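You operate a simulated robot arm through the tools that you are given. There is no shell and no other tool. Be economical: measure what you need, move in short steps, check, and stop when the job is done.

Carry out the task below with a simulated two-armed robot. There is one attempt and no reset: what you move stays moved.

TASK
On the top of the dark table, fold the green scarf in half.

The check looks at the end state, three seconds after you hand in, the way a careful person would. Anything else that was tipped, shoved, dropped, spilled or broken makes it a failure. Flat cloth is picked up by pressing the open fingertips on it (5 to 10 N) and closing them slowly along it; thin cloth reads only 2 to 8 mm in the jaws.

THE ROBOT
Two 7-joint arms with two-finger parallel grippers on one trunk, on a base that drives. Base frame: it is fixed to the floor where the robot stands at the start and does not move with it; the origin is under the middle of the robot, x ahead of it, y to its left, z up. Readings come in cm, degrees, newtons and seconds.
The left shoulder is at the start at [5, 16.8, 108.2], the right one opposite. With the tool pointing down near the work surface each hand reaches from about 10 to 66 cm from the robot's upright axis, wherever it stands, measured 20 degrees to its own side. Places, roughly: top of the dark table [70, -40, 80]. Payload 1.57 kg a hand.
The TCP of each hand is the grasp point between the finger pads, 3 cm short of the fingertips. In the tool frame z runs along the fingers and y along their closing line. Largest opening 8 cm; finger width 1.7, thickness 1.2; the body of the gripper, 4 by 8.2 cm, starts 8 cm behind the TCP.
Orientation is that of the tool frame in the base frame, as a unit quaternion [w, x, y, z]. With the fingers straight down and closing along the base's y, the tool's x points along the base's -x, its y along +y and its z along -z.

THE INTERFACE
- The arms move only by the tool step_arm. It takes "left_motion", "right_motion" or both (then of equal length, played together; a hand with none holds still); each is one flat list of numbers, 7 for each row, row after row: the turn, a rotation vector about the tool's x, y, z in units of 45 degrees (1.0 is 45 degrees), then the shift along the tool's x, y, z in units of 300 mm (1.0 is 300 mm), then the closure in counts, from 0 (fully open) to 255 (shut). In form: [ax, ay, az, x, y, z, grip, ax, ay, az, x, y, z, grip, ...]. A call has 1 to 20 rows; each row is the pose to reach, as a shift and turn from the pose commanded when the call began, along the tool's axes at that moment. A call with a number of a shift or a turn outside -1 to 1 is refused whole. A row lasts 0.2 s, in which the tool goes at most 5 cm and 8.6 degrees; a call with a longer step from one row to the next is refused whole, and so is a gripper value outside its range. A pose out of reach is approached as far as the arm can. The call stops where the force on the tool passes 40 N (or 10 N more than at its start, if that is more) or the arm is blocked; 0.2 s more then pass. Each finger travels about 4.5 cm/s and halts on what it meets, pressing with about 34 N; the grip force reading is that of the motor and also rises with nothing between the fingers. The clock runs only during rows and for 0.2 s after the last one: add rows that repeat a pose to give the fingers time. The reply holds the time, the measured pose of the TCP, the force on the tool along the base axes, the opening and the grip force, in the units named above and with some noise, with the torque about the TCP (base axes, N m) and any sound that the robot's microphone picked up, and new pictures: "views" is both (left out), scene, wrist or none (wrist: the cameras of the hands that moved).
- Cameras (640 x 400 px; columns grow to the right, rows downward): "scene" is now at [12.15, -0.8, 127.96]; the picture's right is [-0.11, -0.99, 0.00], its down [-0.69, 0.08, -0.72] and it looks along [0.71, -0.08, -0.70] (base axes); focal length 250 px, centre (320, 200). "left" rides on the left gripper at [7.2, 0.7, -12.2] in its tool frame; the picture's right is [-0.09, 1.00, 0.00], its down [-0.84, -0.08, -0.54] and it looks along [-0.54, -0.05, 0.84] (tool axes); focal length 238 px, centre (320, 200). "right" rides on the right gripper at [7.2, -0.7, -12.2] in its tool frame; the picture's right is [0.09, 1.00, 0.00], its down [-0.84, 0.08, -0.54] and it looks along [-0.54, 0.05, 0.84] (tool axes); focal length 238 px, centre (320, 200). There is no depth. A picture from a camera that has moved, and an enlarged one, comes with that camera's place and axes in the base frame and with its lens.
- move_column(by): slides the trunk up (or, below 0, down) by that many cm; the arms and the scene camera ride with it, the base frame stays. It gives what a move gives, with no picture.
- drive_base(legs): drives the robot by 1 to 6 legs, each [ahead, left, turn to the left] in cm, cm and degrees, along the robot's own axes; the way and the turn of a leg run together, so that a leg with both is an arc; at most 150 cm and 180 degrees a leg. The arms and the cameras ride along, it lands a little off, and it stops where it bumps. It gives what a move gives, and a new picture of the scene camera.
- pan_tilt(pan, tilt): turns the head with the scene camera to pan (to the left, within 80 degrees either way) and tilt (down, from -29 to 69), counted from straight ahead of the robot. It gives what a move gives, and a new picture of the scene camera.
- zoom(camera, box): a new picture of the part [left, top, right, bottom] of that camera's present view, enlarged. The clock stands still meanwhile.
- job_done(): hands the job in; it is judged then, once.

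Work in short steps. Places have to be worked out from the pictures, the camera data and where the tool is seen: move nearer, look again, correct. Check each grasp and each placing, and mend what went wrong. You have 120 turns and 260 pictures in all, those below and enlarged ones among them. Open the grippers and draw the arms clear of the work before you hand the job in, unless the task says otherwise; then end with one line.

The tools are called by a JSON object that holds its "name" and its "arguments". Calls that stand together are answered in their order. step_arm: Moves the arms, as the interface text tells. Its arguments: {"type":"object","properties":{"left_motion":{"type":"array","items":{"type":"number"}},"right_motion":{"type":"array","items":{"type":"number"}},"views":{"type":"string","enum":["both","scene","wrist","none"]}},"required":[]} The other tools are called the same way: move_column (by) slides the trunk up or down; drive_base (legs) drives the base; pan_tilt (pan, tilt) turns the head that bears the scene camera; zoom (camera, box) takes an enlarged picture of a part of a camera's view; job_done () hands the job in.

At the start:

```text
t: 0.0
left_position: [53.73, 10.31, 102.26]
left_tool_rot: [0.0, -0.001, 1.0, 0.0]
left_wrist_force: [-0.7, -0.5, -0.3]
left_moment: [-0.01, 0.04, -0.03]
left_grip_width: 8.02
left_finger_force: 0.1
right_position: [31.5, -26.31, 97.3]
right_tool_rot: [0.0, 0.001, 1.0, 0.0]
right_wrist_force: [0.3, 0.1, 0.4]
right_moment: [0.01, 0.0, -0.02]
right_grip_width: 8.0
right_finger_force: 0.0
trunk travel left (down, up): [-25.0, 19.3]
robot x, y, heading: [-0.02, 0.11, 0.1]
head pan, tilt: [-6.4, 44.1]
```

scene: 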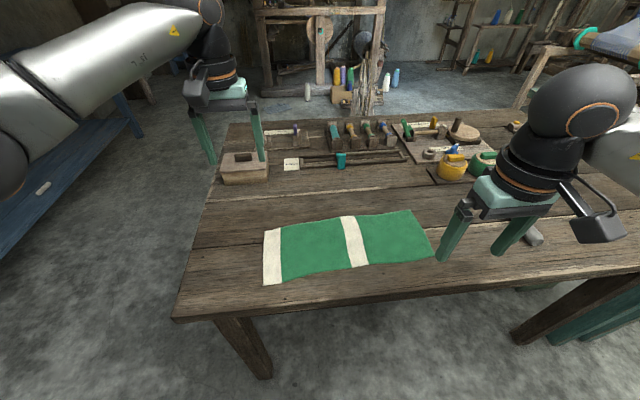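
right: 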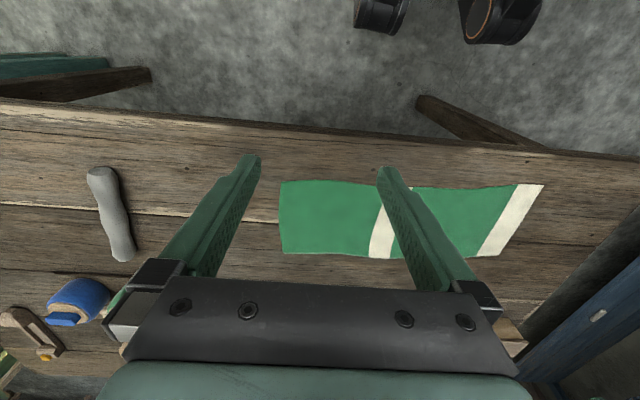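
left: 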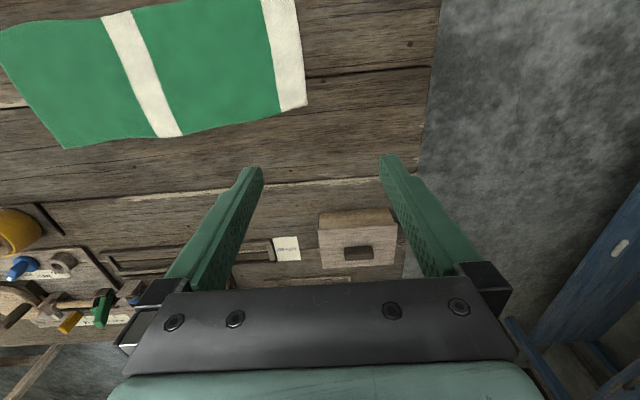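

The scarf spans about y +8 to -29 and x 38 to 53. I'll shift the robot about 10 cm to its right so both ends of the scarf are within reach.

{"name": "drive_base", "arguments": {"legs": [[0, -10, 0]]}}

{"name": "zoom", "arguments": {"camera": "left", "box": [0, 0, 640, 400]}}

```text
t: 1.5
left_position: [53.7, 0.52, 102.3]
left_tool_rot: [-0.001, -0.002, 1.0, 0.0]
left_wrist_force: [0.8, -0.9, -0.1]
left_moment: [0.02, -0.02, -0.01]
left_grip_width: 7.98
left_finger_force: 0.1
right_position: [31.57, -36.36, 97.32]
right_tool_rot: [0.0, -0.001, 1.0, 0.001]
right_wrist_force: [-0.1, -0.2, 0.3]
right_moment: [-0.02, -0.01, 0.0]
right_grip_width: 7.99
right_finger_force: 0.1
trunk travel left (down, up): [-25.0, 19.3]
robot x, y, heading: [-0.13, -9.84, -0.1]
head pan, tilt: [-6.4, 44.1]
camera scene: at [12.16, -10.73, 127.96], right [-0.11, -0.99, 0.0], down [-0.69, 0.08, -0.72], along [0.71, -0.08, -0.7], focal length 250 px, centre (320, 200)
```

scene: 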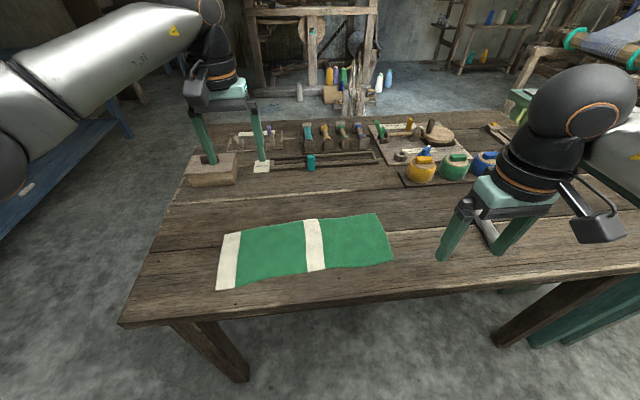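

```text
1.00 times, centred on (320, 200) of left (not enlarged: the box is as wide or as high as the picture)
camera zoom: at [46.46, 1.04, 114.49], right [0.09, 1.0, 0.0], down [0.84, -0.08, 0.54], along [0.54, -0.05, -0.84], focal length 238 px, centre (320, 200)
```

zoom: 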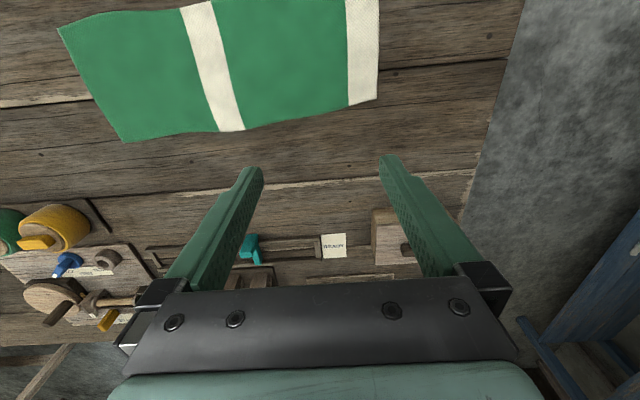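

The scarf corners come out at about FL(52.5, 8.3), NL(37.5, 7.5), FR(55, -29.8) and NR(39.8, -29.6). I'll put the left hand above the far-left corner with its jaws partly closed. The right hand gets tilted forward and brought part of the way over.

{"name": "step_arm", "arguments": {"left_motion": [0, 0, 0, 0.03, 0.045, 0.1, 60, 0, 0, 0, 0.06, 0.09, 0.2, 120, 0, 0, 0, 0.09, 0.135, 0.3, 172, 0, 0, 0, 0.123, 0.183, 0.4, 172, 0, 0, 0, 0.123, 0.183, 0.4, 172, 0, 0, 0, 0.123, 0.183, 0.4, 172], "right_motion": [0, -0.15, 0, 0, 0.1, 0, 60, 0, -0.3, 0, 0, 0.25, 0, 120, 0, -0.45, 0, 0, 0.4, 0, 172, 0, -0.6, 0, 0, 0.55, 0, 172, 0, -0.78, 0, 0, 0.7, 0, 172, 0, -0.78, 0, 0, 0.75, 0, 172]}}

```text
t: 2.9
left_position: [49.94, 6.05, 90.22]
left_tool_rot: [0.0, -0.002, 1.0, 0.0]
left_wrist_force: [0.7, -0.2, -0.3]
left_moment: [0.0, 0.01, -0.02]
left_grip_width: 2.63
left_finger_force: 0.0
right_position: [31.73, -13.58, 97.35]
right_tool_rot: [0.302, 0.0, 0.953, 0.0]
right_wrist_force: [-0.9, -0.6, -0.1]
right_moment: [-0.02, -0.01, 0.02]
right_grip_width: 2.61
right_finger_force: 0.0
trunk travel left (down, up): [-25.0, 19.3]
robot x, y, heading: [0.34, -9.88, 0.2]
head pan, tilt: [-6.4, 44.1]
camera scene: at [12.16, -10.7, 127.95], right [-0.11, -0.99, 0.0], down [-0.69, 0.08, -0.72], along [0.71, -0.08, -0.7], focal length 250 px, centre (320, 200)
camera right: at [18.68, -14.44, 103.12], right [-0.08, 1.0, -0.05], down [0.37, 0.08, 0.93], along [0.93, 0.05, -0.38], focal length 238 px, centre (320, 200)
camera left: at [42.69, 6.64, 102.3], right [0.09, 1.0, 0.0], down [0.84, -0.08, 0.54], along [0.54, -0.05, -0.84], focal length 238 px, centre (320, 200)
```

scene: 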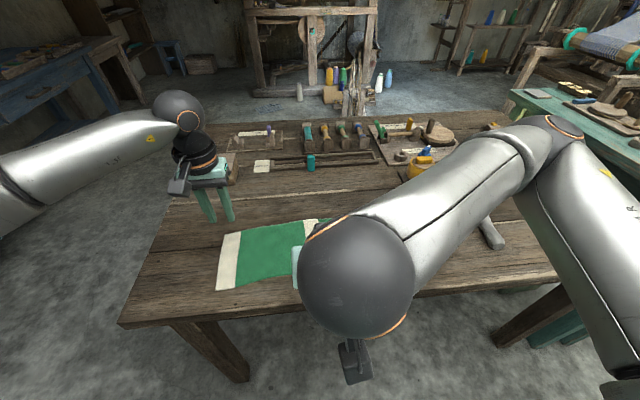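
right: 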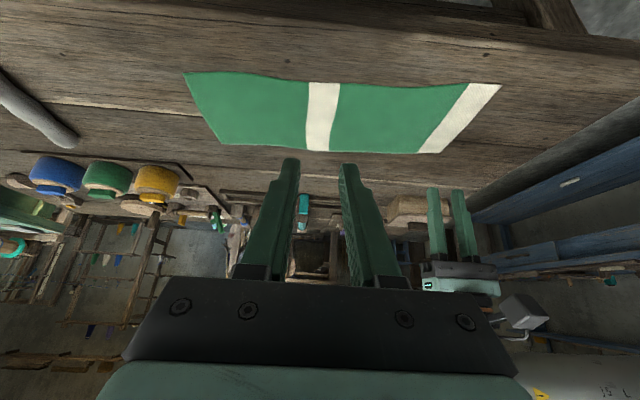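
left: 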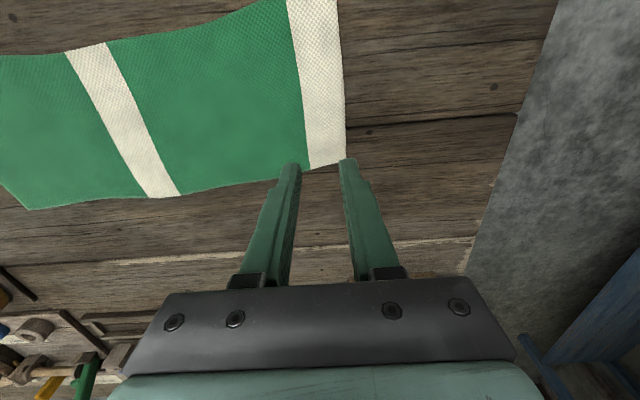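

The left hand is where I wanted it: the corner appears at (52.3, 8.3). Next I'll bring the right hand toward the near-left corner and watch the clearance to the left hand.

{"name": "step_arm", "arguments": {"right_motion": [0, 0, 0, -0.02, 0.12, 0.06, 172, 0, 0, 0, -0.04, 0.24, 0.12, 172, 0, 0, 0, -0.06, 0.37, 0.19, 172, 0, 0, 0, -0.08, 0.5, 0.26, 172, 0, 0, 0, -0.087, 0.58, 0.31, 172, 0, 0, 0, -0.087, 0.64, 0.34, 172, 0, 0, 0, -0.087, 0.64, 0.34, 172]}}

```text
t: 4.5
left_position: [50.01, 6.11, 90.18]
left_tool_rot: [0.0, -0.002, 1.0, 0.0]
left_wrist_force: [-0.3, -0.2, -0.8]
left_moment: [-0.04, 0.02, 0.0]
left_grip_width: 2.58
left_finger_force: 0.0
right_position: [39.36, 5.53, 90.58]
right_tool_rot: [0.301, -0.001, 0.954, 0.0]
right_wrist_force: [0.2, 0.1, 0.1]
right_moment: [-0.01, 0.01, 0.01]
right_grip_width: 2.6
right_finger_force: 0.0
trunk travel left (down, up): [-25.0, 19.3]
robot x, y, heading: [0.23, -9.69, -0.0]
head pan, tilt: [-6.4, 44.1]
camera scene: at [12.16, -10.7, 127.96], right [-0.11, -0.99, 0.0], down [-0.69, 0.08, -0.72], along [0.71, -0.08, -0.7], focal length 250 px, centre (320, 200)
camera right: at [26.4, 4.84, 96.33], right [-0.08, 1.0, -0.05], down [0.37, 0.08, 0.92], along [0.92, 0.05, -0.38], focal length 238 px, centre (320, 200)
```

scene: 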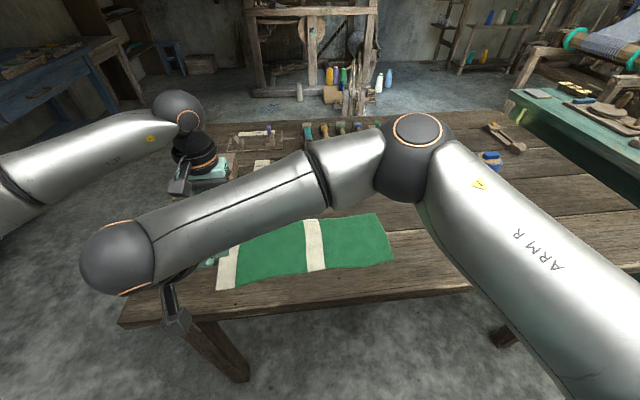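
right: 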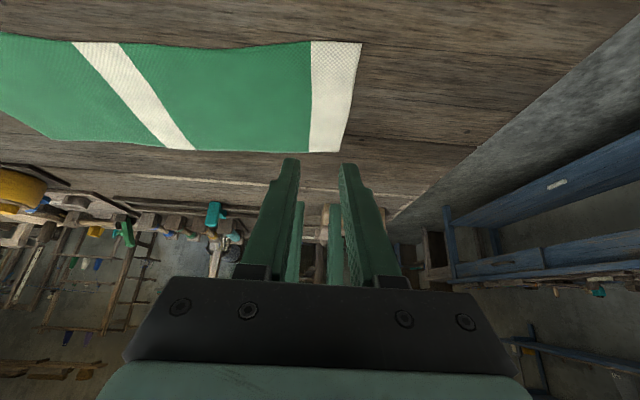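

Both hands are clear of each other. I'll lower both to just above the cloth and move them slightly inward from the edge.

{"name": "step_arm", "arguments": {"left_motion": [0, 0, 0, 0, -0.03, 0.06, 172, 0, 0, 0, 0, -0.03, 0.12, 172, 0, 0, 0, 0, -0.03, 0.19, 172, 0, 0, 0, 0, -0.03, 0.19, 172], "right_motion": [0, 0, 0, 0.045, -0.023, 0.045, 172, 0, 0, 0, 0.09, -0.023, 0.09, 172, 0, 0, 0, 0.142, -0.023, 0.145, 172, 0, 0, 0, 0.142, -0.023, 0.145, 172], "views": "wrist"}}

```text
t: 5.5
left_position: [50.12, 5.06, 84.67]
left_tool_rot: [0.0, -0.002, 1.0, 0.0]
left_wrist_force: [-0.4, -1.0, -1.1]
left_moment: [0.05, 0.03, -0.01]
left_grip_width: 2.61
left_finger_force: 0.0
right_position: [38.35, 4.87, 84.42]
right_tool_rot: [0.301, -0.001, 0.954, 0.001]
right_wrist_force: [-0.1, -0.5, 0.7]
right_moment: [0.04, 0.04, 0.01]
right_grip_width: 2.58
right_finger_force: 0.0
trunk travel left (down, up): [-25.0, 19.3]
robot x, y, heading: [0.05, -9.66, 0.2]
head pan, tilt: [-6.4, 44.1]
camera right: at [25.45, 4.06, 90.32], right [-0.08, 1.0, -0.05], down [0.37, 0.08, 0.92], along [0.92, 0.05, -0.38], focal length 238 px, centre (320, 200)
camera left: at [42.76, 5.61, 96.7], right [0.09, 1.0, 0.0], down [0.84, -0.07, 0.54], along [0.54, -0.05, -0.84], focal length 238 px, centre (320, 200)
```

right: 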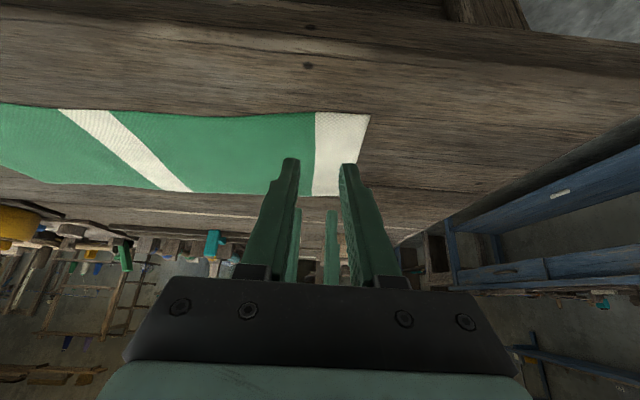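
left: 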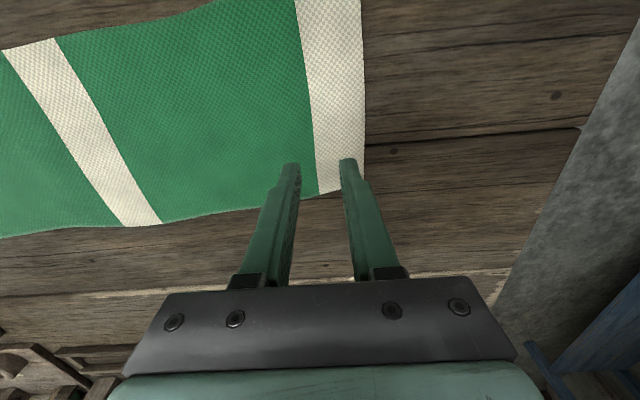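

Next I'll descend another 1 cm and read the forces for contact.

{"name": "step_arm", "arguments": {"left_motion": [0, 0, 0, 0, 0, 0.017, 172, 0, 0, 0, 0, 0, 0.037, 172, 0, 0, 0, 0, 0, 0.037, 172], "right_motion": [0, 0, 0, 0.01, 0, 0.014, 172, 0, 0, 0, 0.019, 0, 0.027, 172, 0, 0, 0, 0.019, 0, 0.027, 172], "views": "none"}}

```text
t: 6.3
left_position: [49.96, 4.96, 83.39]
left_tool_rot: [0.0, -0.002, 1.0, 0.0]
left_wrist_force: [0.3, -1.0, 0.3]
left_moment: [0.0, 0.04, -0.01]
left_grip_width: 2.61
left_finger_force: 0.0
right_position: [38.4, 4.84, 83.42]
right_tool_rot: [0.302, -0.001, 0.953, 0.0]
right_wrist_force: [0.1, 0.0, -0.2]
right_moment: [0.0, -0.01, 0.01]
right_grip_width: 2.6
right_finger_force: 0.1
trunk travel left (down, up): [-25.0, 19.3]
robot x, y, heading: [0.27, -9.91, 0.1]
head pan, tilt: [-6.4, 44.1]
```

There's no contact yet, so I'll go down another 5 mm.

{"name": "step_arm", "arguments": {"left_motion": [0, 0, 0, 0, 0, 0.008, 172, 0, 0, 0, 0, 0, 0.015, 172, 0, 0, 0, 0, 0, 0.015, 172], "right_motion": [0, 0, 0, 0.005, 0, 0.007, 172, 0, 0, 0, 0.0095, 0, 0.0137, 172, 0, 0, 0, 0.0095, 0, 0.0137, 172], "views": "none"}}

```text
t: 7.1
left_position: [49.94, 5.09, 83.07]
left_tool_rot: [0.0, -0.002, 1.0, 0.001]
left_wrist_force: [0.4, 0.5, -1.2]
left_moment: [0.0, 0.0, -0.02]
left_grip_width: 2.59
left_finger_force: 0.0
right_position: [38.57, 4.91, 82.94]
right_tool_rot: [0.302, -0.001, 0.953, 0.0]
right_wrist_force: [0.4, -0.4, -0.3]
right_moment: [0.0, -0.01, 0.0]
right_grip_width: 2.59
right_finger_force: 0.0
trunk travel left (down, up): [-25.0, 19.3]
robot x, y, heading: [-0.08, -9.84, 0.2]
head pan, tilt: [-6.4, 44.1]
```

Still nothing, so I'll go down 3 mm more.

{"name": "step_arm", "arguments": {"left_motion": [0, 0, 0, 0, 0, 0.005, 172, 0, 0, 0, 0, 0, 0.01, 172, 0, 0, 0, 0, 0, 0.01, 172], "right_motion": [0, 0, 0, 0.003, 0, 0.004, 172, 0, 0, 0, 0.006, 0, 0.008, 172, 0, 0, 0, 0.006, 0, 0.008, 172], "views": "wrist"}}

```text
t: 7.9
left_position: [49.94, 5.1, 82.69]
left_tool_rot: [0.0, -0.002, 1.0, 0.0]
left_wrist_force: [0.6, 0.1, -0.1]
left_moment: [0.0, -0.01, 0.01]
left_grip_width: 2.61
left_finger_force: 0.1
right_position: [38.54, 4.75, 82.62]
right_tool_rot: [0.301, -0.001, 0.954, 0.0]
right_wrist_force: [0.2, 0.9, 0.2]
right_moment: [-0.02, -0.01, -0.02]
right_grip_width: 2.59
right_finger_force: 0.0
trunk travel left (down, up): [-25.0, 19.3]
robot x, y, heading: [0.14, -9.96, 0.2]
head pan, tilt: [-6.4, 44.1]
camera right: at [25.6, 3.98, 88.51], right [-0.08, 1.0, -0.05], down [0.37, 0.08, 0.92], along [0.92, 0.05, -0.38], focal length 238 px, centre (320, 200)
camera left: at [42.72, 5.68, 94.9], right [0.09, 1.0, 0.0], down [0.84, -0.07, 0.54], along [0.54, -0.05, -0.84], focal length 238 px, centre (320, 200)
```

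right: 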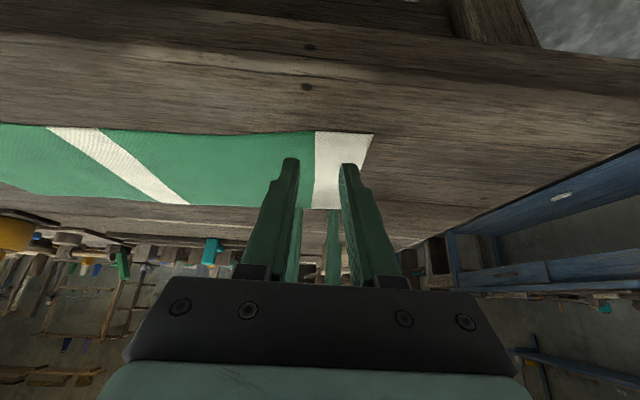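
left: 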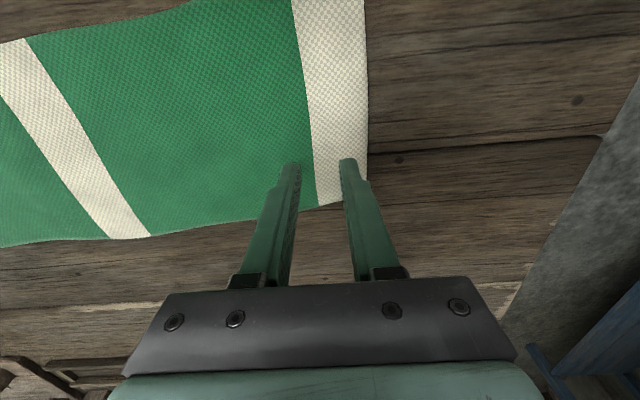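

No contact yet, so the table top is a bit below z = 79.7. I'll keep descending.

{"name": "step_arm", "arguments": {"left_motion": [0, 0, 0, 0, 0, 0.006, 172, 0, 0, 0, 0, 0, 0.013, 172, 0, 0, 0, 0, 0, 0.013, 172], "right_motion": [0, 0, 0, 0.004, 0, 0.006, 172, 0, 0, 0, 0.0077, 0, 0.011, 172, 0, 0, 0, 0.0077, 0, 0.011, 172], "views": "none"}}

```text
t: 8.7
left_position: [49.93, 4.92, 82.36]
left_tool_rot: [0.0, -0.001, 1.0, 0.0]
left_wrist_force: [0.2, 0.5, -0.8]
left_moment: [0.02, -0.01, 0.0]
left_grip_width: 2.61
left_finger_force: 0.0
right_position: [38.46, 4.79, 82.25]
right_tool_rot: [0.301, -0.001, 0.954, 0.001]
right_wrist_force: [0.1, -0.2, 0.9]
right_moment: [0.01, 0.01, -0.01]
right_grip_width: 2.59
right_finger_force: 0.0
trunk travel left (down, up): [-25.0, 19.3]
robot x, y, heading: [0.07, -9.84, 0.1]
head pan, tilt: [-6.4, 44.1]
```

Still free of contact, so another 4 mm.

{"name": "step_arm", "arguments": {"left_motion": [0, 0, 0, 0, 0, 0.006, 172, 0, 0, 0, 0, 0, 0.013, 172, 0, 0, 0, 0, 0, 0.013, 172], "right_motion": [0, 0, 0, 0.004, 0, 0.006, 172, 0, 0, 0, 0.0077, 0, 0.011, 172, 0, 0, 0, 0.0077, 0, 0.011, 172], "views": "none"}}

```text
t: 9.5
left_position: [50.01, 5.1, 81.93]
left_tool_rot: [0.0, 0.0, 1.0, 0.0]
left_wrist_force: [-0.2, 0.1, -0.2]
left_moment: [0.01, 0.05, 0.01]
left_grip_width: 2.58
left_finger_force: 0.1
right_position: [38.59, 4.81, 81.77]
right_tool_rot: [0.303, -0.001, 0.953, 0.0]
right_wrist_force: [0.8, 0.9, -0.4]
right_moment: [0.0, 0.0, 0.01]
right_grip_width: 2.6
right_finger_force: 0.1
trunk travel left (down, up): [-25.0, 19.3]
robot x, y, heading: [-0.03, -9.59, 0.3]
head pan, tilt: [-6.4, 44.1]
```

No contact yet; I'll take another 4 mm.

{"name": "step_arm", "arguments": {"left_motion": [0, 0, 0, 0, 0, 0.006, 172, 0, 0, 0, 0, 0, 0.013, 172, 0, 0, 0, 0, 0, 0.013, 172], "right_motion": [0, 0, 0, 0.004, 0, 0.006, 172, 0, 0, 0, 0.0077, 0, 0.011, 172, 0, 0, 0, 0.0077, 0, 0.011, 172], "views": "wrist"}}

```text
t: 10.3
left_position: [50.08, 5.21, 81.56]
left_tool_rot: [0.0, -0.002, 1.0, 0.0]
left_wrist_force: [-0.1, 0.5, -0.6]
left_moment: [0.0, -0.03, 0.01]
left_grip_width: 2.6
left_finger_force: 0.0
right_position: [38.55, 4.78, 81.42]
right_tool_rot: [0.302, -0.001, 0.953, 0.001]
right_wrist_force: [-0.2, 0.1, 1.0]
right_moment: [0.01, 0.01, 0.0]
right_grip_width: 2.6
right_finger_force: 0.2
trunk travel left (down, up): [-25.0, 19.3]
robot x, y, heading: [0.27, -10.21, -0.1]
head pan, tilt: [-6.4, 44.1]
camera right: at [25.58, 4.01, 87.28], right [-0.08, 1.0, -0.05], down [0.37, 0.08, 0.92], along [0.92, 0.05, -0.38], focal length 238 px, centre (320, 200)
camera left: at [42.75, 5.69, 93.74], right [0.09, 1.0, 0.0], down [0.84, -0.08, 0.54], along [0.54, -0.05, -0.84], focal length 238 px, centre (320, 200)
```

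right: 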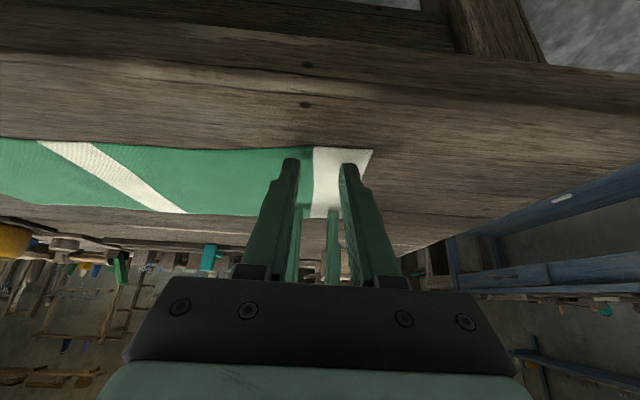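
left: 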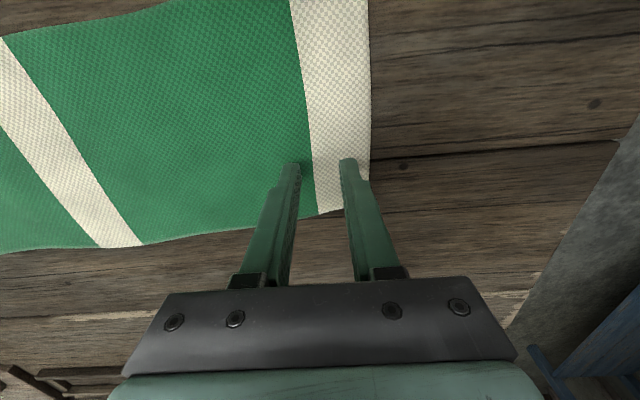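

The shadows show the fingers are close to the cloth. I'll go down another 4 mm.

{"name": "step_arm", "arguments": {"left_motion": [0, 0, 0, 0, 0, 0.006, 172, 0, 0, 0, 0, 0, 0.013, 172, 0, 0, 0, 0, 0, 0.013, 172], "right_motion": [0, 0, 0, 0.004, 0, 0.005, 172, 0, 0, 0, 0.006, 0, 0.009, 172, 0, 0, 0, 0.006, 0, 0.009, 172], "views": "none"}}

```text
t: 11.1
left_position: [49.96, 4.98, 81.09]
left_tool_rot: [0.001, -0.001, 1.0, 0.001]
left_wrist_force: [-0.3, -0.5, 2.5]
left_moment: [0.05, 0.05, 0.0]
left_grip_width: 2.58
left_finger_force: 0.0
right_position: [38.5, 4.8, 81.3]
right_tool_rot: [0.301, -0.001, 0.954, 0.0]
right_wrist_force: [-0.1, -0.4, -0.1]
right_moment: [-0.01, -0.01, 0.0]
right_grip_width: 2.58
right_finger_force: 0.0
trunk travel left (down, up): [-25.0, 19.3]
robot x, y, heading: [-0.07, -9.81, 0.1]
head pan, tilt: [-6.4, 44.1]
```

The left hand reads about 2.5 N, so it is touching. I'll add a little press on the left and 3 mm more on the right.

{"name": "step_arm", "arguments": {"left_motion": [0, 0, 0, 0, 0, 0.003, 172, 0, 0, 0, 0, 0, 0.003, 172], "right_motion": [0, 0, 0, 0.003, 0, 0.004, 172, 0, 0, 0, 0.006, 0, 0.008, 172], "views": "none"}}

```text
t: 11.7
left_position: [50.09, 4.93, 81.14]
left_tool_rot: [0.001, -0.002, 1.0, 0.0]
left_wrist_force: [-0.1, 0.2, 3.5]
left_moment: [0.12, -0.02, 0.02]
left_grip_width: 2.63
left_finger_force: 0.2
right_position: [38.45, 4.72, 81.02]
right_tool_rot: [0.305, -0.001, 0.952, 0.001]
right_wrist_force: [-0.8, -1.0, 15.7]
right_moment: [-0.12, -0.14, 0.02]
right_grip_width: 2.6
right_finger_force: 0.1
trunk travel left (down, up): [-25.0, 19.3]
robot x, y, heading: [-0.12, -10.32, 0.3]
head pan, tilt: [-6.4, 44.1]
```

Left reads 3.5 N and right 15.7 N. I'll press the left slightly more and ease the right off.

{"name": "step_arm", "arguments": {"left_motion": [0, 0, 0, 0, 0, 0.004, 172, 0, 0, 0, 0, 0, 0.004, 172], "right_motion": [0, 0, 0, -0.001, 0, -0.0015, 172, 0, 0, 0, -0.001, 0, -0.0015, 172], "views": "none"}}

```text
t: 12.3
left_position: [50.04, 5.0, 81.12]
left_tool_rot: [0.002, -0.001, 1.0, 0.0]
left_wrist_force: [3.3, 1.3, 8.6]
left_moment: [0.18, -0.07, 0.01]
left_grip_width: 2.62
left_finger_force: 0.5
right_position: [38.45, 4.66, 81.07]
right_tool_rot: [0.304, 0.0, 0.953, 0.001]
right_wrist_force: [0.6, -0.1, 19.4]
right_moment: [-0.1, -0.28, -0.02]
right_grip_width: 2.61
right_finger_force: 0.0
trunk travel left (down, up): [-25.0, 19.3]
robot x, y, heading: [-0.05, -10.04, 0.1]
head pan, tilt: [-6.4, 44.1]
```

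Left is good at 8.6 N. The right is still high, so I'll back it off about 1.2 mm more.

{"name": "step_arm", "arguments": {"right_motion": [0, 0, 0, -0.0023, 0, -0.0033, 172, 0, 0, 0, -0.0023, 0, -0.0033, 172], "views": "none"}}

```text
t: 12.9
left_position: [49.92, 5.04, 81.22]
left_tool_rot: [0.002, -0.001, 1.0, 0.0]
left_wrist_force: [3.3, 1.2, 16.1]
left_moment: [0.3, -0.09, -0.06]
left_grip_width: 2.62
left_finger_force: 0.2
right_position: [38.49, 4.72, 81.07]
right_tool_rot: [0.302, 0.0, 0.953, 0.001]
right_wrist_force: [3.6, -0.5, 13.1]
right_moment: [-0.02, -0.25, 0.01]
right_grip_width: 2.6
right_finger_force: 0.0
trunk travel left (down, up): [-25.0, 19.3]
robot x, y, heading: [0.28, -10.0, 0.1]
head pan, tilt: [-6.4, 44.1]
```

The forces are still creeping up, so I'll ease both hands off by about 0.6 mm.

{"name": "step_arm", "arguments": {"left_motion": [0, 0, 0, 0, 0, -0.0022, 172, 0, 0, 0, 0, 0, -0.0022, 172, 0, 0, 0, 0, 0, -0.0022, 172], "right_motion": [0, 0, 0, -0.001, 0, -0.0013, 172, 0, 0, 0, -0.001, 0, -0.0013, 172, 0, 0, 0, -0.001, 0, -0.0013, 172], "views": "none"}}

```text
t: 13.7
left_position: [49.92, 5.02, 81.26]
left_tool_rot: [0.002, -0.002, 1.0, -0.001]
left_wrist_force: [4.2, 1.5, 17.0]
left_moment: [0.31, -0.15, -0.05]
left_grip_width: 2.6
left_finger_force: 0.6
right_position: [38.38, 4.69, 81.09]
right_tool_rot: [0.302, -0.001, 0.953, 0.0]
right_wrist_force: [2.1, -1.0, 6.5]
right_moment: [-0.02, -0.11, 0.04]
right_grip_width: 2.62
right_finger_force: 0.0
trunk travel left (down, up): [-25.0, 19.3]
robot x, y, heading: [0.13, -10.18, 0.1]
head pan, tilt: [-6.4, 44.1]
```

Right is good at 6.5 N. The left needs another millimetre off.

{"name": "step_arm", "arguments": {"left_motion": [0, 0, 0, 0, 0, -0.0035, 172, 0, 0, 0, 0, 0, -0.0035, 172, 0, 0, 0, 0, 0, -0.0035, 172], "views": "none"}}

```text
t: 14.5
left_position: [49.91, 4.98, 81.17]
left_tool_rot: [0.0, -0.001, 1.0, 0.0]
left_wrist_force: [3.2, 0.2, 12.2]
left_moment: [0.18, -0.07, -0.03]
left_grip_width: 2.64
left_finger_force: 0.4
right_position: [38.51, 4.87, 81.16]
right_tool_rot: [0.301, -0.001, 0.953, 0.0]
right_wrist_force: [-0.9, -0.6, 4.7]
right_moment: [-0.05, -0.04, -0.05]
right_grip_width: 2.6
right_finger_force: 0.1
trunk travel left (down, up): [-25.0, 19.3]
robot x, y, heading: [0.21, -10.07, 0.0]
head pan, tilt: [-6.4, 44.1]
```

Those pressures are fine. I'll close both jaws slowly.

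{"name": "step_arm", "arguments": {"left_motion": [0, 0, 0, 0, 0, -0.001, 178, 0, 0, 0, 0, 0, -0.001, 184, 0, 0, 0, 0, 0, -0.001, 190, 0, 0, 0, 0, 0, -0.001, 196, 0, 0, 0, 0, 0, -0.001, 202, 0, 0, 0, 0, 0, -0.001, 208, 0, 0, 0, 0, 0, -0.001, 214, 0, 0, 0, 0, 0, -0.001, 220, 0, 0, 0, 0, 0, -0.001, 226, 0, 0, 0, 0, 0, -0.001, 232, 0, 0, 0, 0, 0, -0.001, 238, 0, 0, 0, 0, 0, -0.001, 244, 0, 0, 0, 0, 0, -0.001, 250, 0, 0, 0, 0, 0, -0.001, 255, 0, 0, 0, 0, 0, -0.001, 255, 0, 0, 0, 0, 0, -0.001, 255], "right_motion": [0, 0, 0, 0.0005, 0, 0.0008, 178, 0, 0, 0, 0.0005, 0, 0.0008, 184, 0, 0, 0, 0.0005, 0, 0.0008, 190, 0, 0, 0, 0.0005, 0, 0.0008, 196, 0, 0, 0, 0.0005, 0, 0.0008, 202, 0, 0, 0, 0.0005, 0, 0.0008, 208, 0, 0, 0, 0.0005, 0, 0.0008, 214, 0, 0, 0, 0.0005, 0, 0.0008, 220, 0, 0, 0, 0.0005, 0, 0.0008, 226, 0, 0, 0, 0.0005, 0, 0.0008, 232, 0, 0, 0, 0.0005, 0, 0.0008, 238, 0, 0, 0, 0.0005, 0, 0.0008, 244, 0, 0, 0, 0.0005, 0, 0.0008, 250, 0, 0, 0, 0.0005, 0, 0.0008, 255, 0, 0, 0, 0.0005, 0, 0.0008, 255, 0, 0, 0, 0.0005, 0, 0.0008, 255], "views": "wrist"}}

```text
t: 17.9
left_position: [49.88, 4.97, 81.21]
left_tool_rot: [0.001, -0.002, 1.0, -0.001]
left_wrist_force: [-0.4, -0.1, -1.0]
left_moment: [-0.02, -0.02, 0.01]
left_grip_width: 0.0
left_finger_force: 21.4
right_position: [38.49, 4.81, 80.96]
right_tool_rot: [0.302, -0.001, 0.953, 0.0]
right_wrist_force: [-0.2, -3.0, 9.9]
right_moment: [-0.08, -0.1, -0.04]
right_grip_width: 0.0
right_finger_force: 21.8
trunk travel left (down, up): [-25.0, 19.3]
robot x, y, heading: [-0.03, -10.21, 0.1]
head pan, tilt: [-6.4, 44.1]
camera right: at [25.58, 3.93, 86.91], right [-0.08, 1.0, -0.05], down [0.37, 0.08, 0.93], along [0.93, 0.05, -0.38], focal length 238 px, centre (320, 200)
camera left: at [42.67, 5.57, 93.43], right [0.09, 1.0, 0.0], down [0.84, -0.08, 0.54], along [0.54, -0.05, -0.84], focal length 238 px, centre (320, 200)
```

right: 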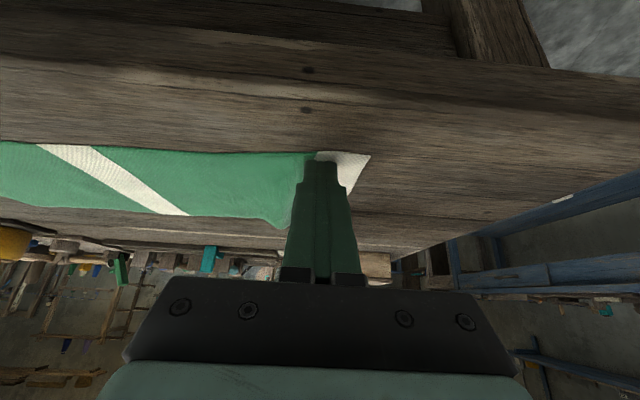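
left: 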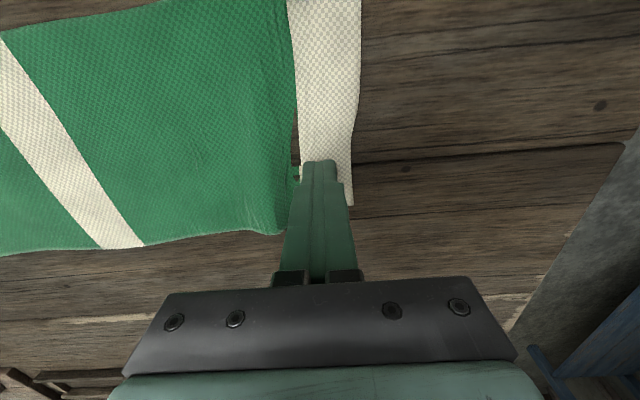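

The jaws read 0.0, which suggests the cloth isn't held. I'll zoom in to see.

{"name": "zoom", "arguments": {"camera": "left", "box": [220, 60, 420, 260]}}

{"name": "zoom", "arguments": {"camera": "right", "box": [240, 100, 400, 260]}}

```text
2.00 times, centred on (320, 160) of left
camera zoom: at [42.67, 5.57, 93.43], right [0.09, 1.0, 0.0], down [0.84, -0.08, 0.54], along [0.54, -0.05, -0.84], focal length 477 px, centre (320, 280)
```

zoom: 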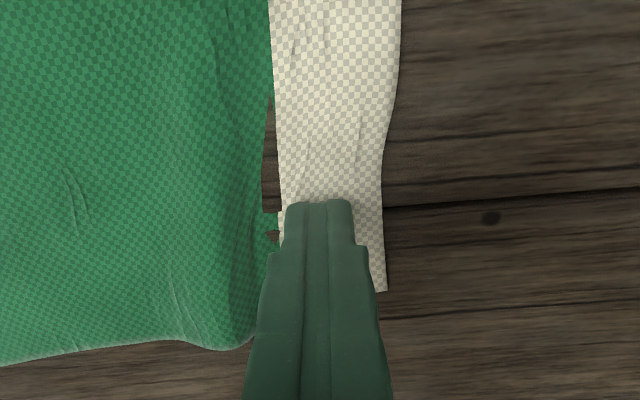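

```text
2.50 times, centred on (320, 180) of right
camera zoom: at [25.58, 3.93, 86.91], right [-0.08, 1.0, -0.05], down [0.37, 0.08, 0.93], along [0.93, 0.05, -0.38], focal length 596 px, centre (320, 250)
```

zoom: 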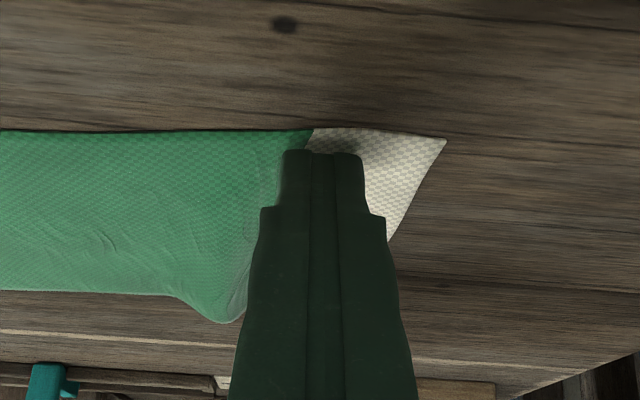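

The cloth has buckled into the jaws to some degree. I'll lift a few centimetres to test whether it is held.

{"name": "step_arm", "arguments": {"left_motion": [0, 0, 0, 0, 0, -0.03, 255, 0, 0, 0, 0, 0, -0.06, 255, 0, 0, 0, 0, 0, -0.1, 255, 0, 0, 0, 0, 0, -0.1, 255], "right_motion": [0, 0, 0, -0.017, 0, -0.025, 255, 0, 0, 0, -0.034, 0, -0.05, 255, 0, 0, 0, -0.057, 0, -0.082, 255, 0, 0, 0, -0.057, 0, -0.082, 255], "views": "wrist"}}

```text
t: 18.9
left_position: [49.97, 4.97, 84.21]
left_tool_rot: [0.0, -0.001, 1.0, 0.0]
left_wrist_force: [-0.4, 0.2, -0.4]
left_moment: [0.02, -0.03, 0.02]
left_grip_width: 0.0
left_finger_force: 21.1
right_position: [38.4, 4.73, 83.99]
right_tool_rot: [0.302, 0.0, 0.953, 0.0]
right_wrist_force: [0.0, 0.6, 0.9]
right_moment: [0.01, 0.0, -0.01]
right_grip_width: 0.03
right_finger_force: 21.1
trunk travel left (down, up): [-25.0, 19.3]
robot x, y, heading: [-0.0, -9.88, 0.0]
head pan, tilt: [-6.4, 44.1]
camera right: at [25.44, 3.95, 89.82], right [-0.08, 1.0, -0.05], down [0.37, 0.08, 0.92], along [0.92, 0.05, -0.38], focal length 238 px, centre (320, 200)
camera left: at [42.76, 5.64, 96.4], right [0.09, 1.0, 0.0], down [0.84, -0.07, 0.54], along [0.54, -0.05, -0.84], focal length 238 px, centre (320, 200)
```

right: 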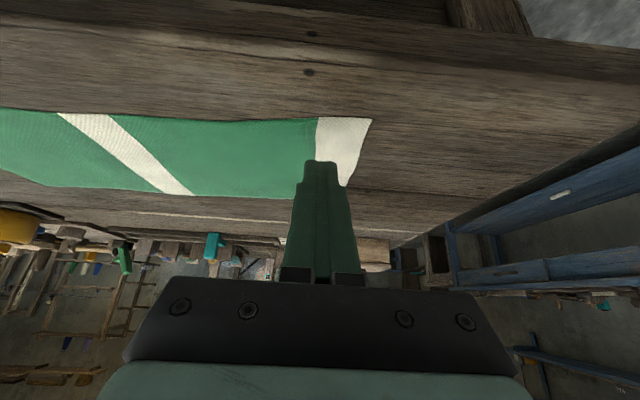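
left: 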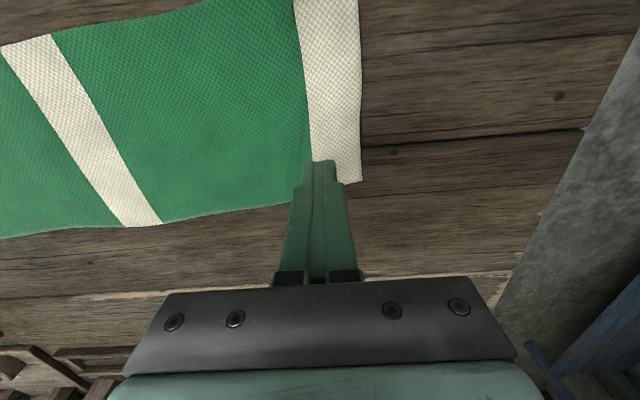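

The cloth slipped out and lies flat again. I'll retry with a wider 5 cm opening, both fingers well on the cloth, and steady pressure.

{"name": "step_arm", "arguments": {"left_motion": [0, 0, 0, 0, -0.033, 0, 96, 0, 0, 0, 0, -0.033, 0, 96, 0, 0, 0, 0, -0.033, 0, 96, 0, 0, 0, 0, -0.033, 0.05, 96, 0, 0, 0, 0, -0.033, 0.095, 96, 0, 0, 0, 0, -0.033, 0.104, 96, 0, 0, 0, 0, -0.033, 0.104, 96, 0, 0, 0, 0, -0.033, 0.104, 96], "right_motion": [0, 0, 0, 0, -0.025, 0, 96, 0, 0, 0, 0, -0.025, 0, 96, 0, 0, 0, 0, -0.025, 0, 96, 0, 0, 0, 0.03, -0.025, 0.04, 96, 0, 0, 0, 0.053, -0.025, 0.075, 96, 0, 0, 0, 0.056, -0.025, 0.08, 96, 0, 0, 0, 0.056, -0.025, 0.08, 96, 0, 0, 0, 0.056, -0.025, 0.08, 96], "views": "wrist"}}

```text
t: 20.7
left_position: [50.22, 4.06, 81.22]
left_tool_rot: [0.001, -0.001, 1.0, 0.0]
left_wrist_force: [-2.1, 1.2, 8.5]
left_moment: [0.24, 0.05, 0.08]
left_grip_width: 5.03
left_finger_force: 0.3
right_position: [38.41, 4.17, 81.06]
right_tool_rot: [0.302, -0.001, 0.953, 0.0]
right_wrist_force: [1.3, -0.2, 2.3]
right_moment: [-0.02, -0.02, 0.03]
right_grip_width: 4.98
right_finger_force: 0.1
trunk travel left (down, up): [-25.0, 19.3]
robot x, y, heading: [0.2, -9.8, 0.1]
head pan, tilt: [-6.4, 44.1]
camera right: at [25.47, 3.26, 86.92], right [-0.08, 1.0, -0.05], down [0.37, 0.08, 0.93], along [0.93, 0.05, -0.38], focal length 238 px, centre (320, 200)
camera left: at [42.78, 4.64, 93.36], right [0.09, 1.0, 0.0], down [0.84, -0.08, 0.54], along [0.54, -0.05, -0.84], focal length 238 px, centre (320, 200)
```

right: 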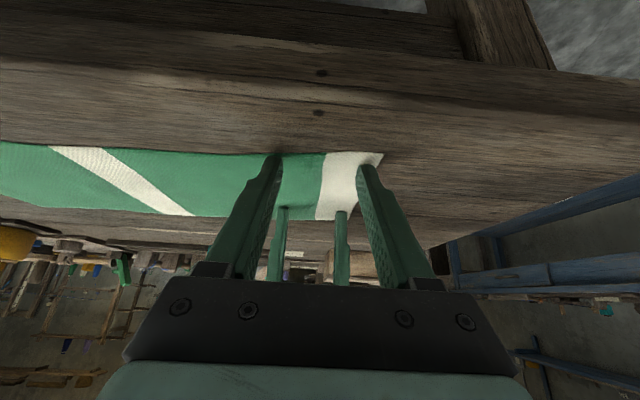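
left: 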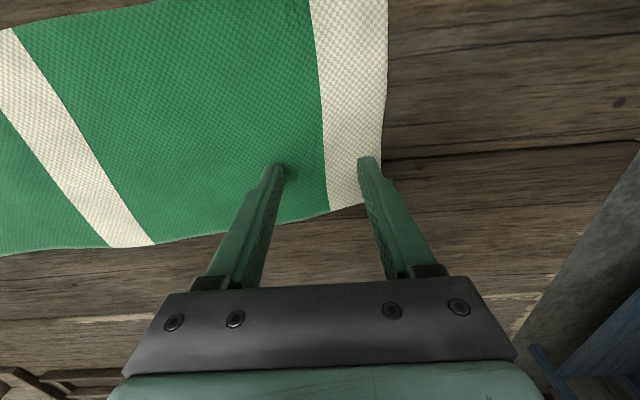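

The outer fingers sit right at the cloth edge. I'll lift slightly, shift 1 cm inward, and press again.

{"name": "step_arm", "arguments": {"left_motion": [0, 0, 0, 0, 0, -0.03, 96, 0, 0, 0, 0, -0.037, -0.03, 96, 0, 0, 0, 0, -0.037, -0.01, 96, 0, 0, 0, 0, -0.037, 0, 96, 0, 0, 0, 0, -0.037, 0, 96, 0, 0, 0, 0, -0.037, 0, 96], "right_motion": [0, 0, 0, -0.019, 0, -0.027, 96, 0, 0, 0, -0.019, -0.04, -0.027, 96, 0, 0, 0, -0.005, -0.04, -0.008, 96, 0, 0, 0, 0.0012, -0.04, 0.0018, 96, 0, 0, 0, 0.0012, -0.04, 0.0018, 96, 0, 0, 0, 0.0012, -0.04, 0.0018, 96], "views": "wrist"}}

```text
t: 22.1
left_position: [50.05, 2.86, 81.07]
left_tool_rot: [0.003, -0.001, 1.0, 0.0]
left_wrist_force: [-0.9, 1.4, 10.5]
left_moment: [0.35, 0.04, 0.02]
left_grip_width: 5.07
left_finger_force: 0.7
right_position: [38.47, 3.0, 81.11]
right_tool_rot: [0.303, 0.0, 0.953, 0.001]
right_wrist_force: [0.0, -1.1, 5.6]
right_moment: [0.14, -0.04, -0.01]
right_grip_width: 4.97
right_finger_force: 0.0
trunk travel left (down, up): [-25.0, 19.3]
robot x, y, heading: [0.11, -9.9, 0.4]
head pan, tilt: [-6.4, 44.1]
camera right: at [25.53, 2.11, 86.9], right [-0.08, 1.0, -0.05], down [0.37, 0.08, 0.93], along [0.93, 0.05, -0.37], focal length 238 px, centre (320, 200)
camera left: at [42.74, 3.5, 93.35], right [0.09, 1.0, 0.0], down [0.84, -0.07, 0.54], along [0.54, -0.05, -0.84], focal length 238 px, centre (320, 200)
```

right: 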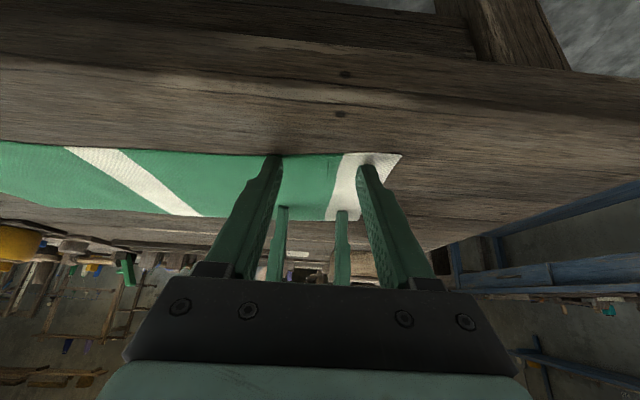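
left: 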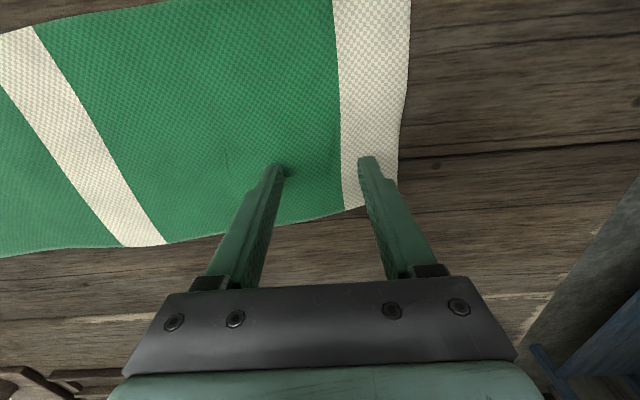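

Both pairs of fingertips are now on the cloth at 10 N and 6 N. I'll close partway slowly and check.

{"name": "step_arm", "arguments": {"left_motion": [0, 0, 0, 0, 0, 0, 103, 0, 0, 0, 0, 0, 0, 110, 0, 0, 0, 0, 0, 0, 117, 0, 0, 0, 0, 0, 0, 124, 0, 0, 0, 0, 0, 0, 131, 0, 0, 0, 0, 0, 0, 138, 0, 0, 0, 0, 0, 0, 145, 0, 0, 0, 0, 0, 0, 152, 0, 0, 0, 0, 0, 0, 159, 0, 0, 0, 0, 0, 0, 166, 0, 0, 0, 0, 0, 0, 173, 0, 0, 0, 0, 0, 0, 180], "right_motion": [0, 0, 0, 0, 0, 0, 103, 0, 0, 0, 0, 0, 0, 110, 0, 0, 0, 0, 0, 0, 117, 0, 0, 0, 0, 0, 0, 124, 0, 0, 0, 0, 0, 0, 131, 0, 0, 0, 0, 0, 0, 138, 0, 0, 0, 0, 0, 0, 145, 0, 0, 0, 0, 0, 0, 152, 0, 0, 0, 0, 0, 0, 159, 0, 0, 0, 0, 0, 0, 166, 0, 0, 0, 0, 0, 0, 173, 0, 0, 0, 0, 0, 0, 180], "views": "wrist"}}

```text
t: 24.7
left_position: [50.08, 2.81, 81.19]
left_tool_rot: [0.002, 0.0, 1.0, 0.0]
left_wrist_force: [-0.2, 1.4, 17.7]
left_moment: [0.39, 0.05, 0.02]
left_grip_width: 2.42
left_finger_force: 0.5
right_position: [38.48, 2.8, 81.11]
right_tool_rot: [0.302, 0.0, 0.953, 0.0]
right_wrist_force: [0.6, 0.1, 7.9]
right_moment: [0.11, -0.05, 0.02]
right_grip_width: 2.36
right_finger_force: 0.1
trunk travel left (down, up): [-25.0, 19.3]
robot x, y, heading: [-0.38, -9.99, -0.1]
head pan, tilt: [-6.4, 44.1]
camera right: at [25.47, 2.07, 86.9], right [-0.08, 1.0, -0.05], down [0.37, 0.08, 0.93], along [0.93, 0.05, -0.38], focal length 238 px, centre (320, 200)
camera left: at [42.67, 3.47, 93.34], right [0.09, 1.0, 0.0], down [0.84, -0.08, 0.54], along [0.54, -0.05, -0.84], focal length 238 px, centre (320, 200)
```

right: 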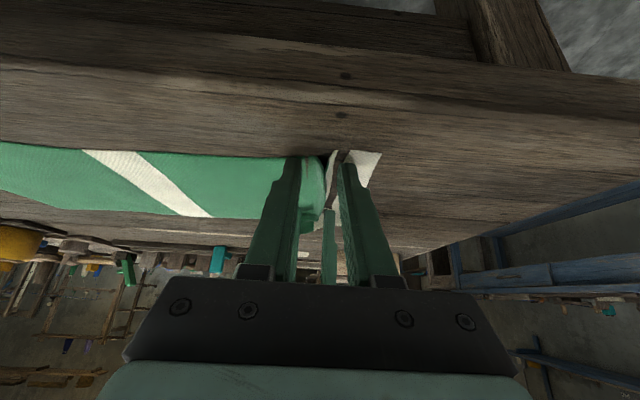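
left: 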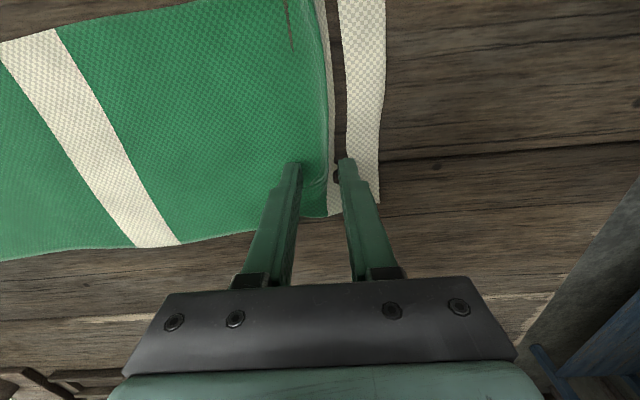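

A ridge is forming between the fingers on both hands. I'll keep closing and ease the left press slightly.

{"name": "step_arm", "arguments": {"left_motion": [0, 0, 0, 0, 0, -0.0015, 187, 0, 0, 0, 0, 0, -0.0015, 194, 0, 0, 0, 0, 0, -0.0015, 201, 0, 0, 0, 0, 0, -0.0015, 208, 0, 0, 0, 0, 0, -0.0015, 215, 0, 0, 0, 0, 0, -0.0015, 222, 0, 0, 0, 0, 0, -0.0015, 229, 0, 0, 0, 0, 0, -0.0015, 236, 0, 0, 0, 0, 0, -0.0015, 243, 0, 0, 0, 0, 0, -0.0015, 250, 0, 0, 0, 0, 0, -0.0015, 255, 0, 0, 0, 0, 0, -0.0015, 255, 0, 0, 0, 0, 0, -0.0015, 255], "right_motion": [0, 0, 0, 0, 0, 0, 187, 0, 0, 0, 0, 0, 0, 194, 0, 0, 0, 0, 0, 0, 201, 0, 0, 0, 0, 0, 0, 208, 0, 0, 0, 0, 0, 0, 215, 0, 0, 0, 0, 0, 0, 222, 0, 0, 0, 0, 0, 0, 229, 0, 0, 0, 0, 0, 0, 236, 0, 0, 0, 0, 0, 0, 243, 0, 0, 0, 0, 0, 0, 250, 0, 0, 0, 0, 0, 0, 255, 0, 0, 0, 0, 0, 0, 255, 0, 0, 0, 0, 0, 0, 255], "views": "wrist"}}

```text
t: 27.5
left_position: [50.0, 2.85, 81.24]
left_tool_rot: [0.001, -0.002, 1.0, -0.001]
left_wrist_force: [-0.2, 2.2, 8.8]
left_moment: [0.1, -0.02, -0.01]
left_grip_width: 0.22
left_finger_force: 23.6
right_position: [38.55, 2.93, 81.05]
right_tool_rot: [0.303, 0.001, 0.953, 0.0]
right_wrist_force: [-0.7, -1.4, 12.4]
right_moment: [-0.03, -0.12, -0.07]
right_grip_width: 0.24
right_finger_force: 24.0
trunk travel left (down, up): [-25.0, 19.3]
robot x, y, heading: [-0.09, -9.85, -0.2]
head pan, tilt: [-6.4, 44.1]
camera right: at [25.51, 2.07, 86.89], right [-0.08, 1.0, -0.05], down [0.37, 0.08, 0.93], along [0.93, 0.05, -0.38], focal length 238 px, centre (320, 200)
camera left: at [42.69, 3.51, 93.36], right [0.09, 1.0, 0.0], down [0.84, -0.08, 0.54], along [0.54, -0.05, -0.84], focal length 238 px, centre (320, 200)
```

right: 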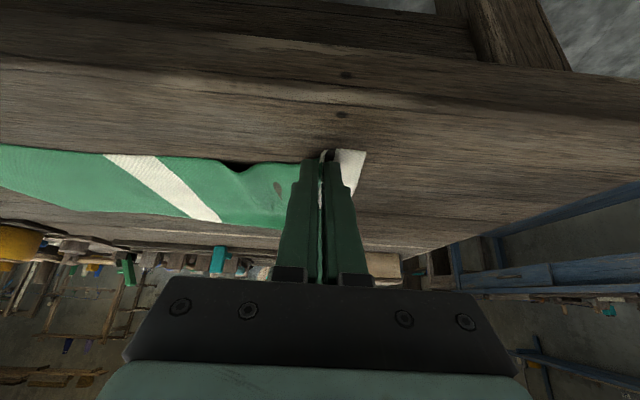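
left: 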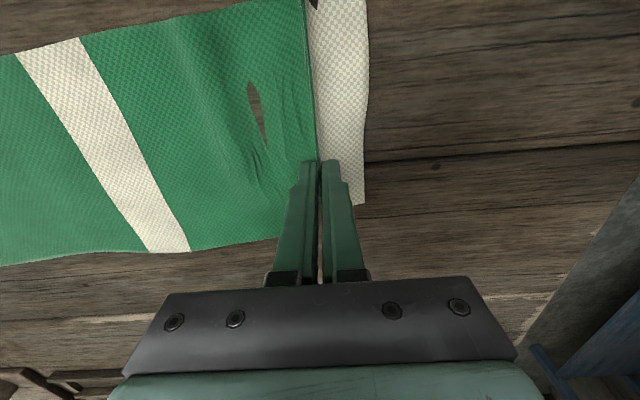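

Both jaws now hold about 2.3 mm of cloth. I'll lift 5 cm to verify.

{"name": "step_arm", "arguments": {"left_motion": [0, 0, 0, 0, 0, -0.03, 255, 0, 0, 0, 0, 0, -0.07, 255, 0, 0, 0, 0, 0, -0.12, 255, 0, 0, 0, 0, 0, -0.167, 255, 0, 0, 0, 0, 0, -0.167, 255], "right_motion": [0, 0, 0, -0.017, 0, -0.025, 255, 0, 0, 0, -0.04, 0, -0.057, 255, 0, 0, 0, -0.069, 0, -0.098, 255, 0, 0, 0, -0.096, 0, -0.137, 255, 0, 0, 0, -0.096, 0, -0.137, 255]}}

```text
t: 28.7
left_position: [49.98, 2.84, 86.05]
left_tool_rot: [-0.001, -0.002, 1.0, 0.001]
left_wrist_force: [-0.2, 1.2, 0.6]
left_moment: [-0.02, 0.01, 0.02]
left_grip_width: 0.25
left_finger_force: 23.5
right_position: [38.36, 2.93, 85.99]
right_tool_rot: [0.301, -0.001, 0.953, 0.0]
right_wrist_force: [0.6, -0.2, 0.0]
right_moment: [0.02, 0.0, -0.01]
right_grip_width: 0.24
right_finger_force: 23.9
trunk travel left (down, up): [-25.0, 19.3]
robot x, y, heading: [0.19, -10.28, 0.1]
head pan, tilt: [-6.4, 44.1]
camera scene: at [12.16, -10.7, 127.95], right [-0.11, -0.99, 0.0], down [-0.69, 0.08, -0.72], along [0.71, -0.08, -0.7], focal length 250 px, centre (320, 200)
camera right: at [25.49, 2.08, 91.76], right [-0.08, 1.0, -0.05], down [0.37, 0.08, 0.92], along [0.92, 0.05, -0.38], focal length 238 px, centre (320, 200)
camera left: at [42.71, 3.53, 98.35], right [0.09, 1.0, 0.0], down [0.84, -0.08, 0.54], along [0.54, -0.05, -0.84], focal length 238 px, centre (320, 200)
```

scene: 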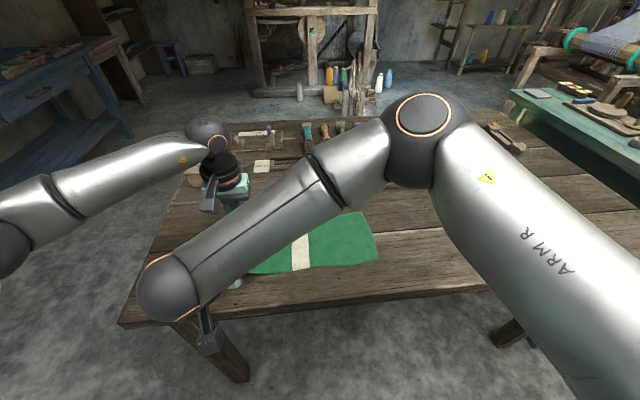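
right: 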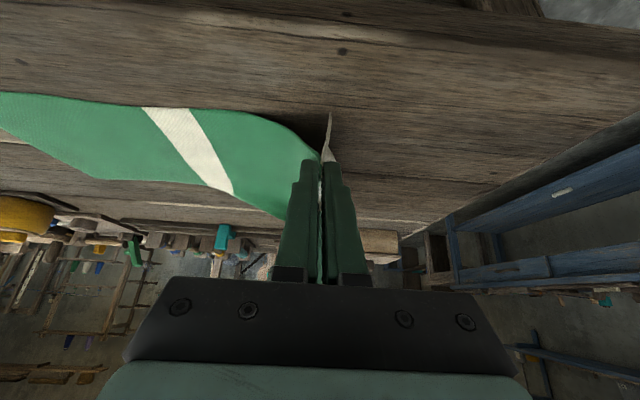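
left: 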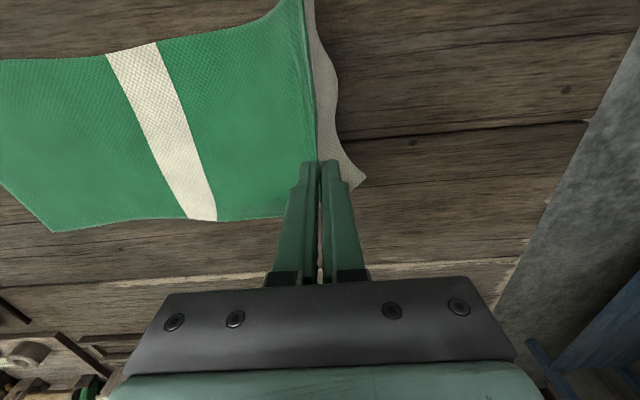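

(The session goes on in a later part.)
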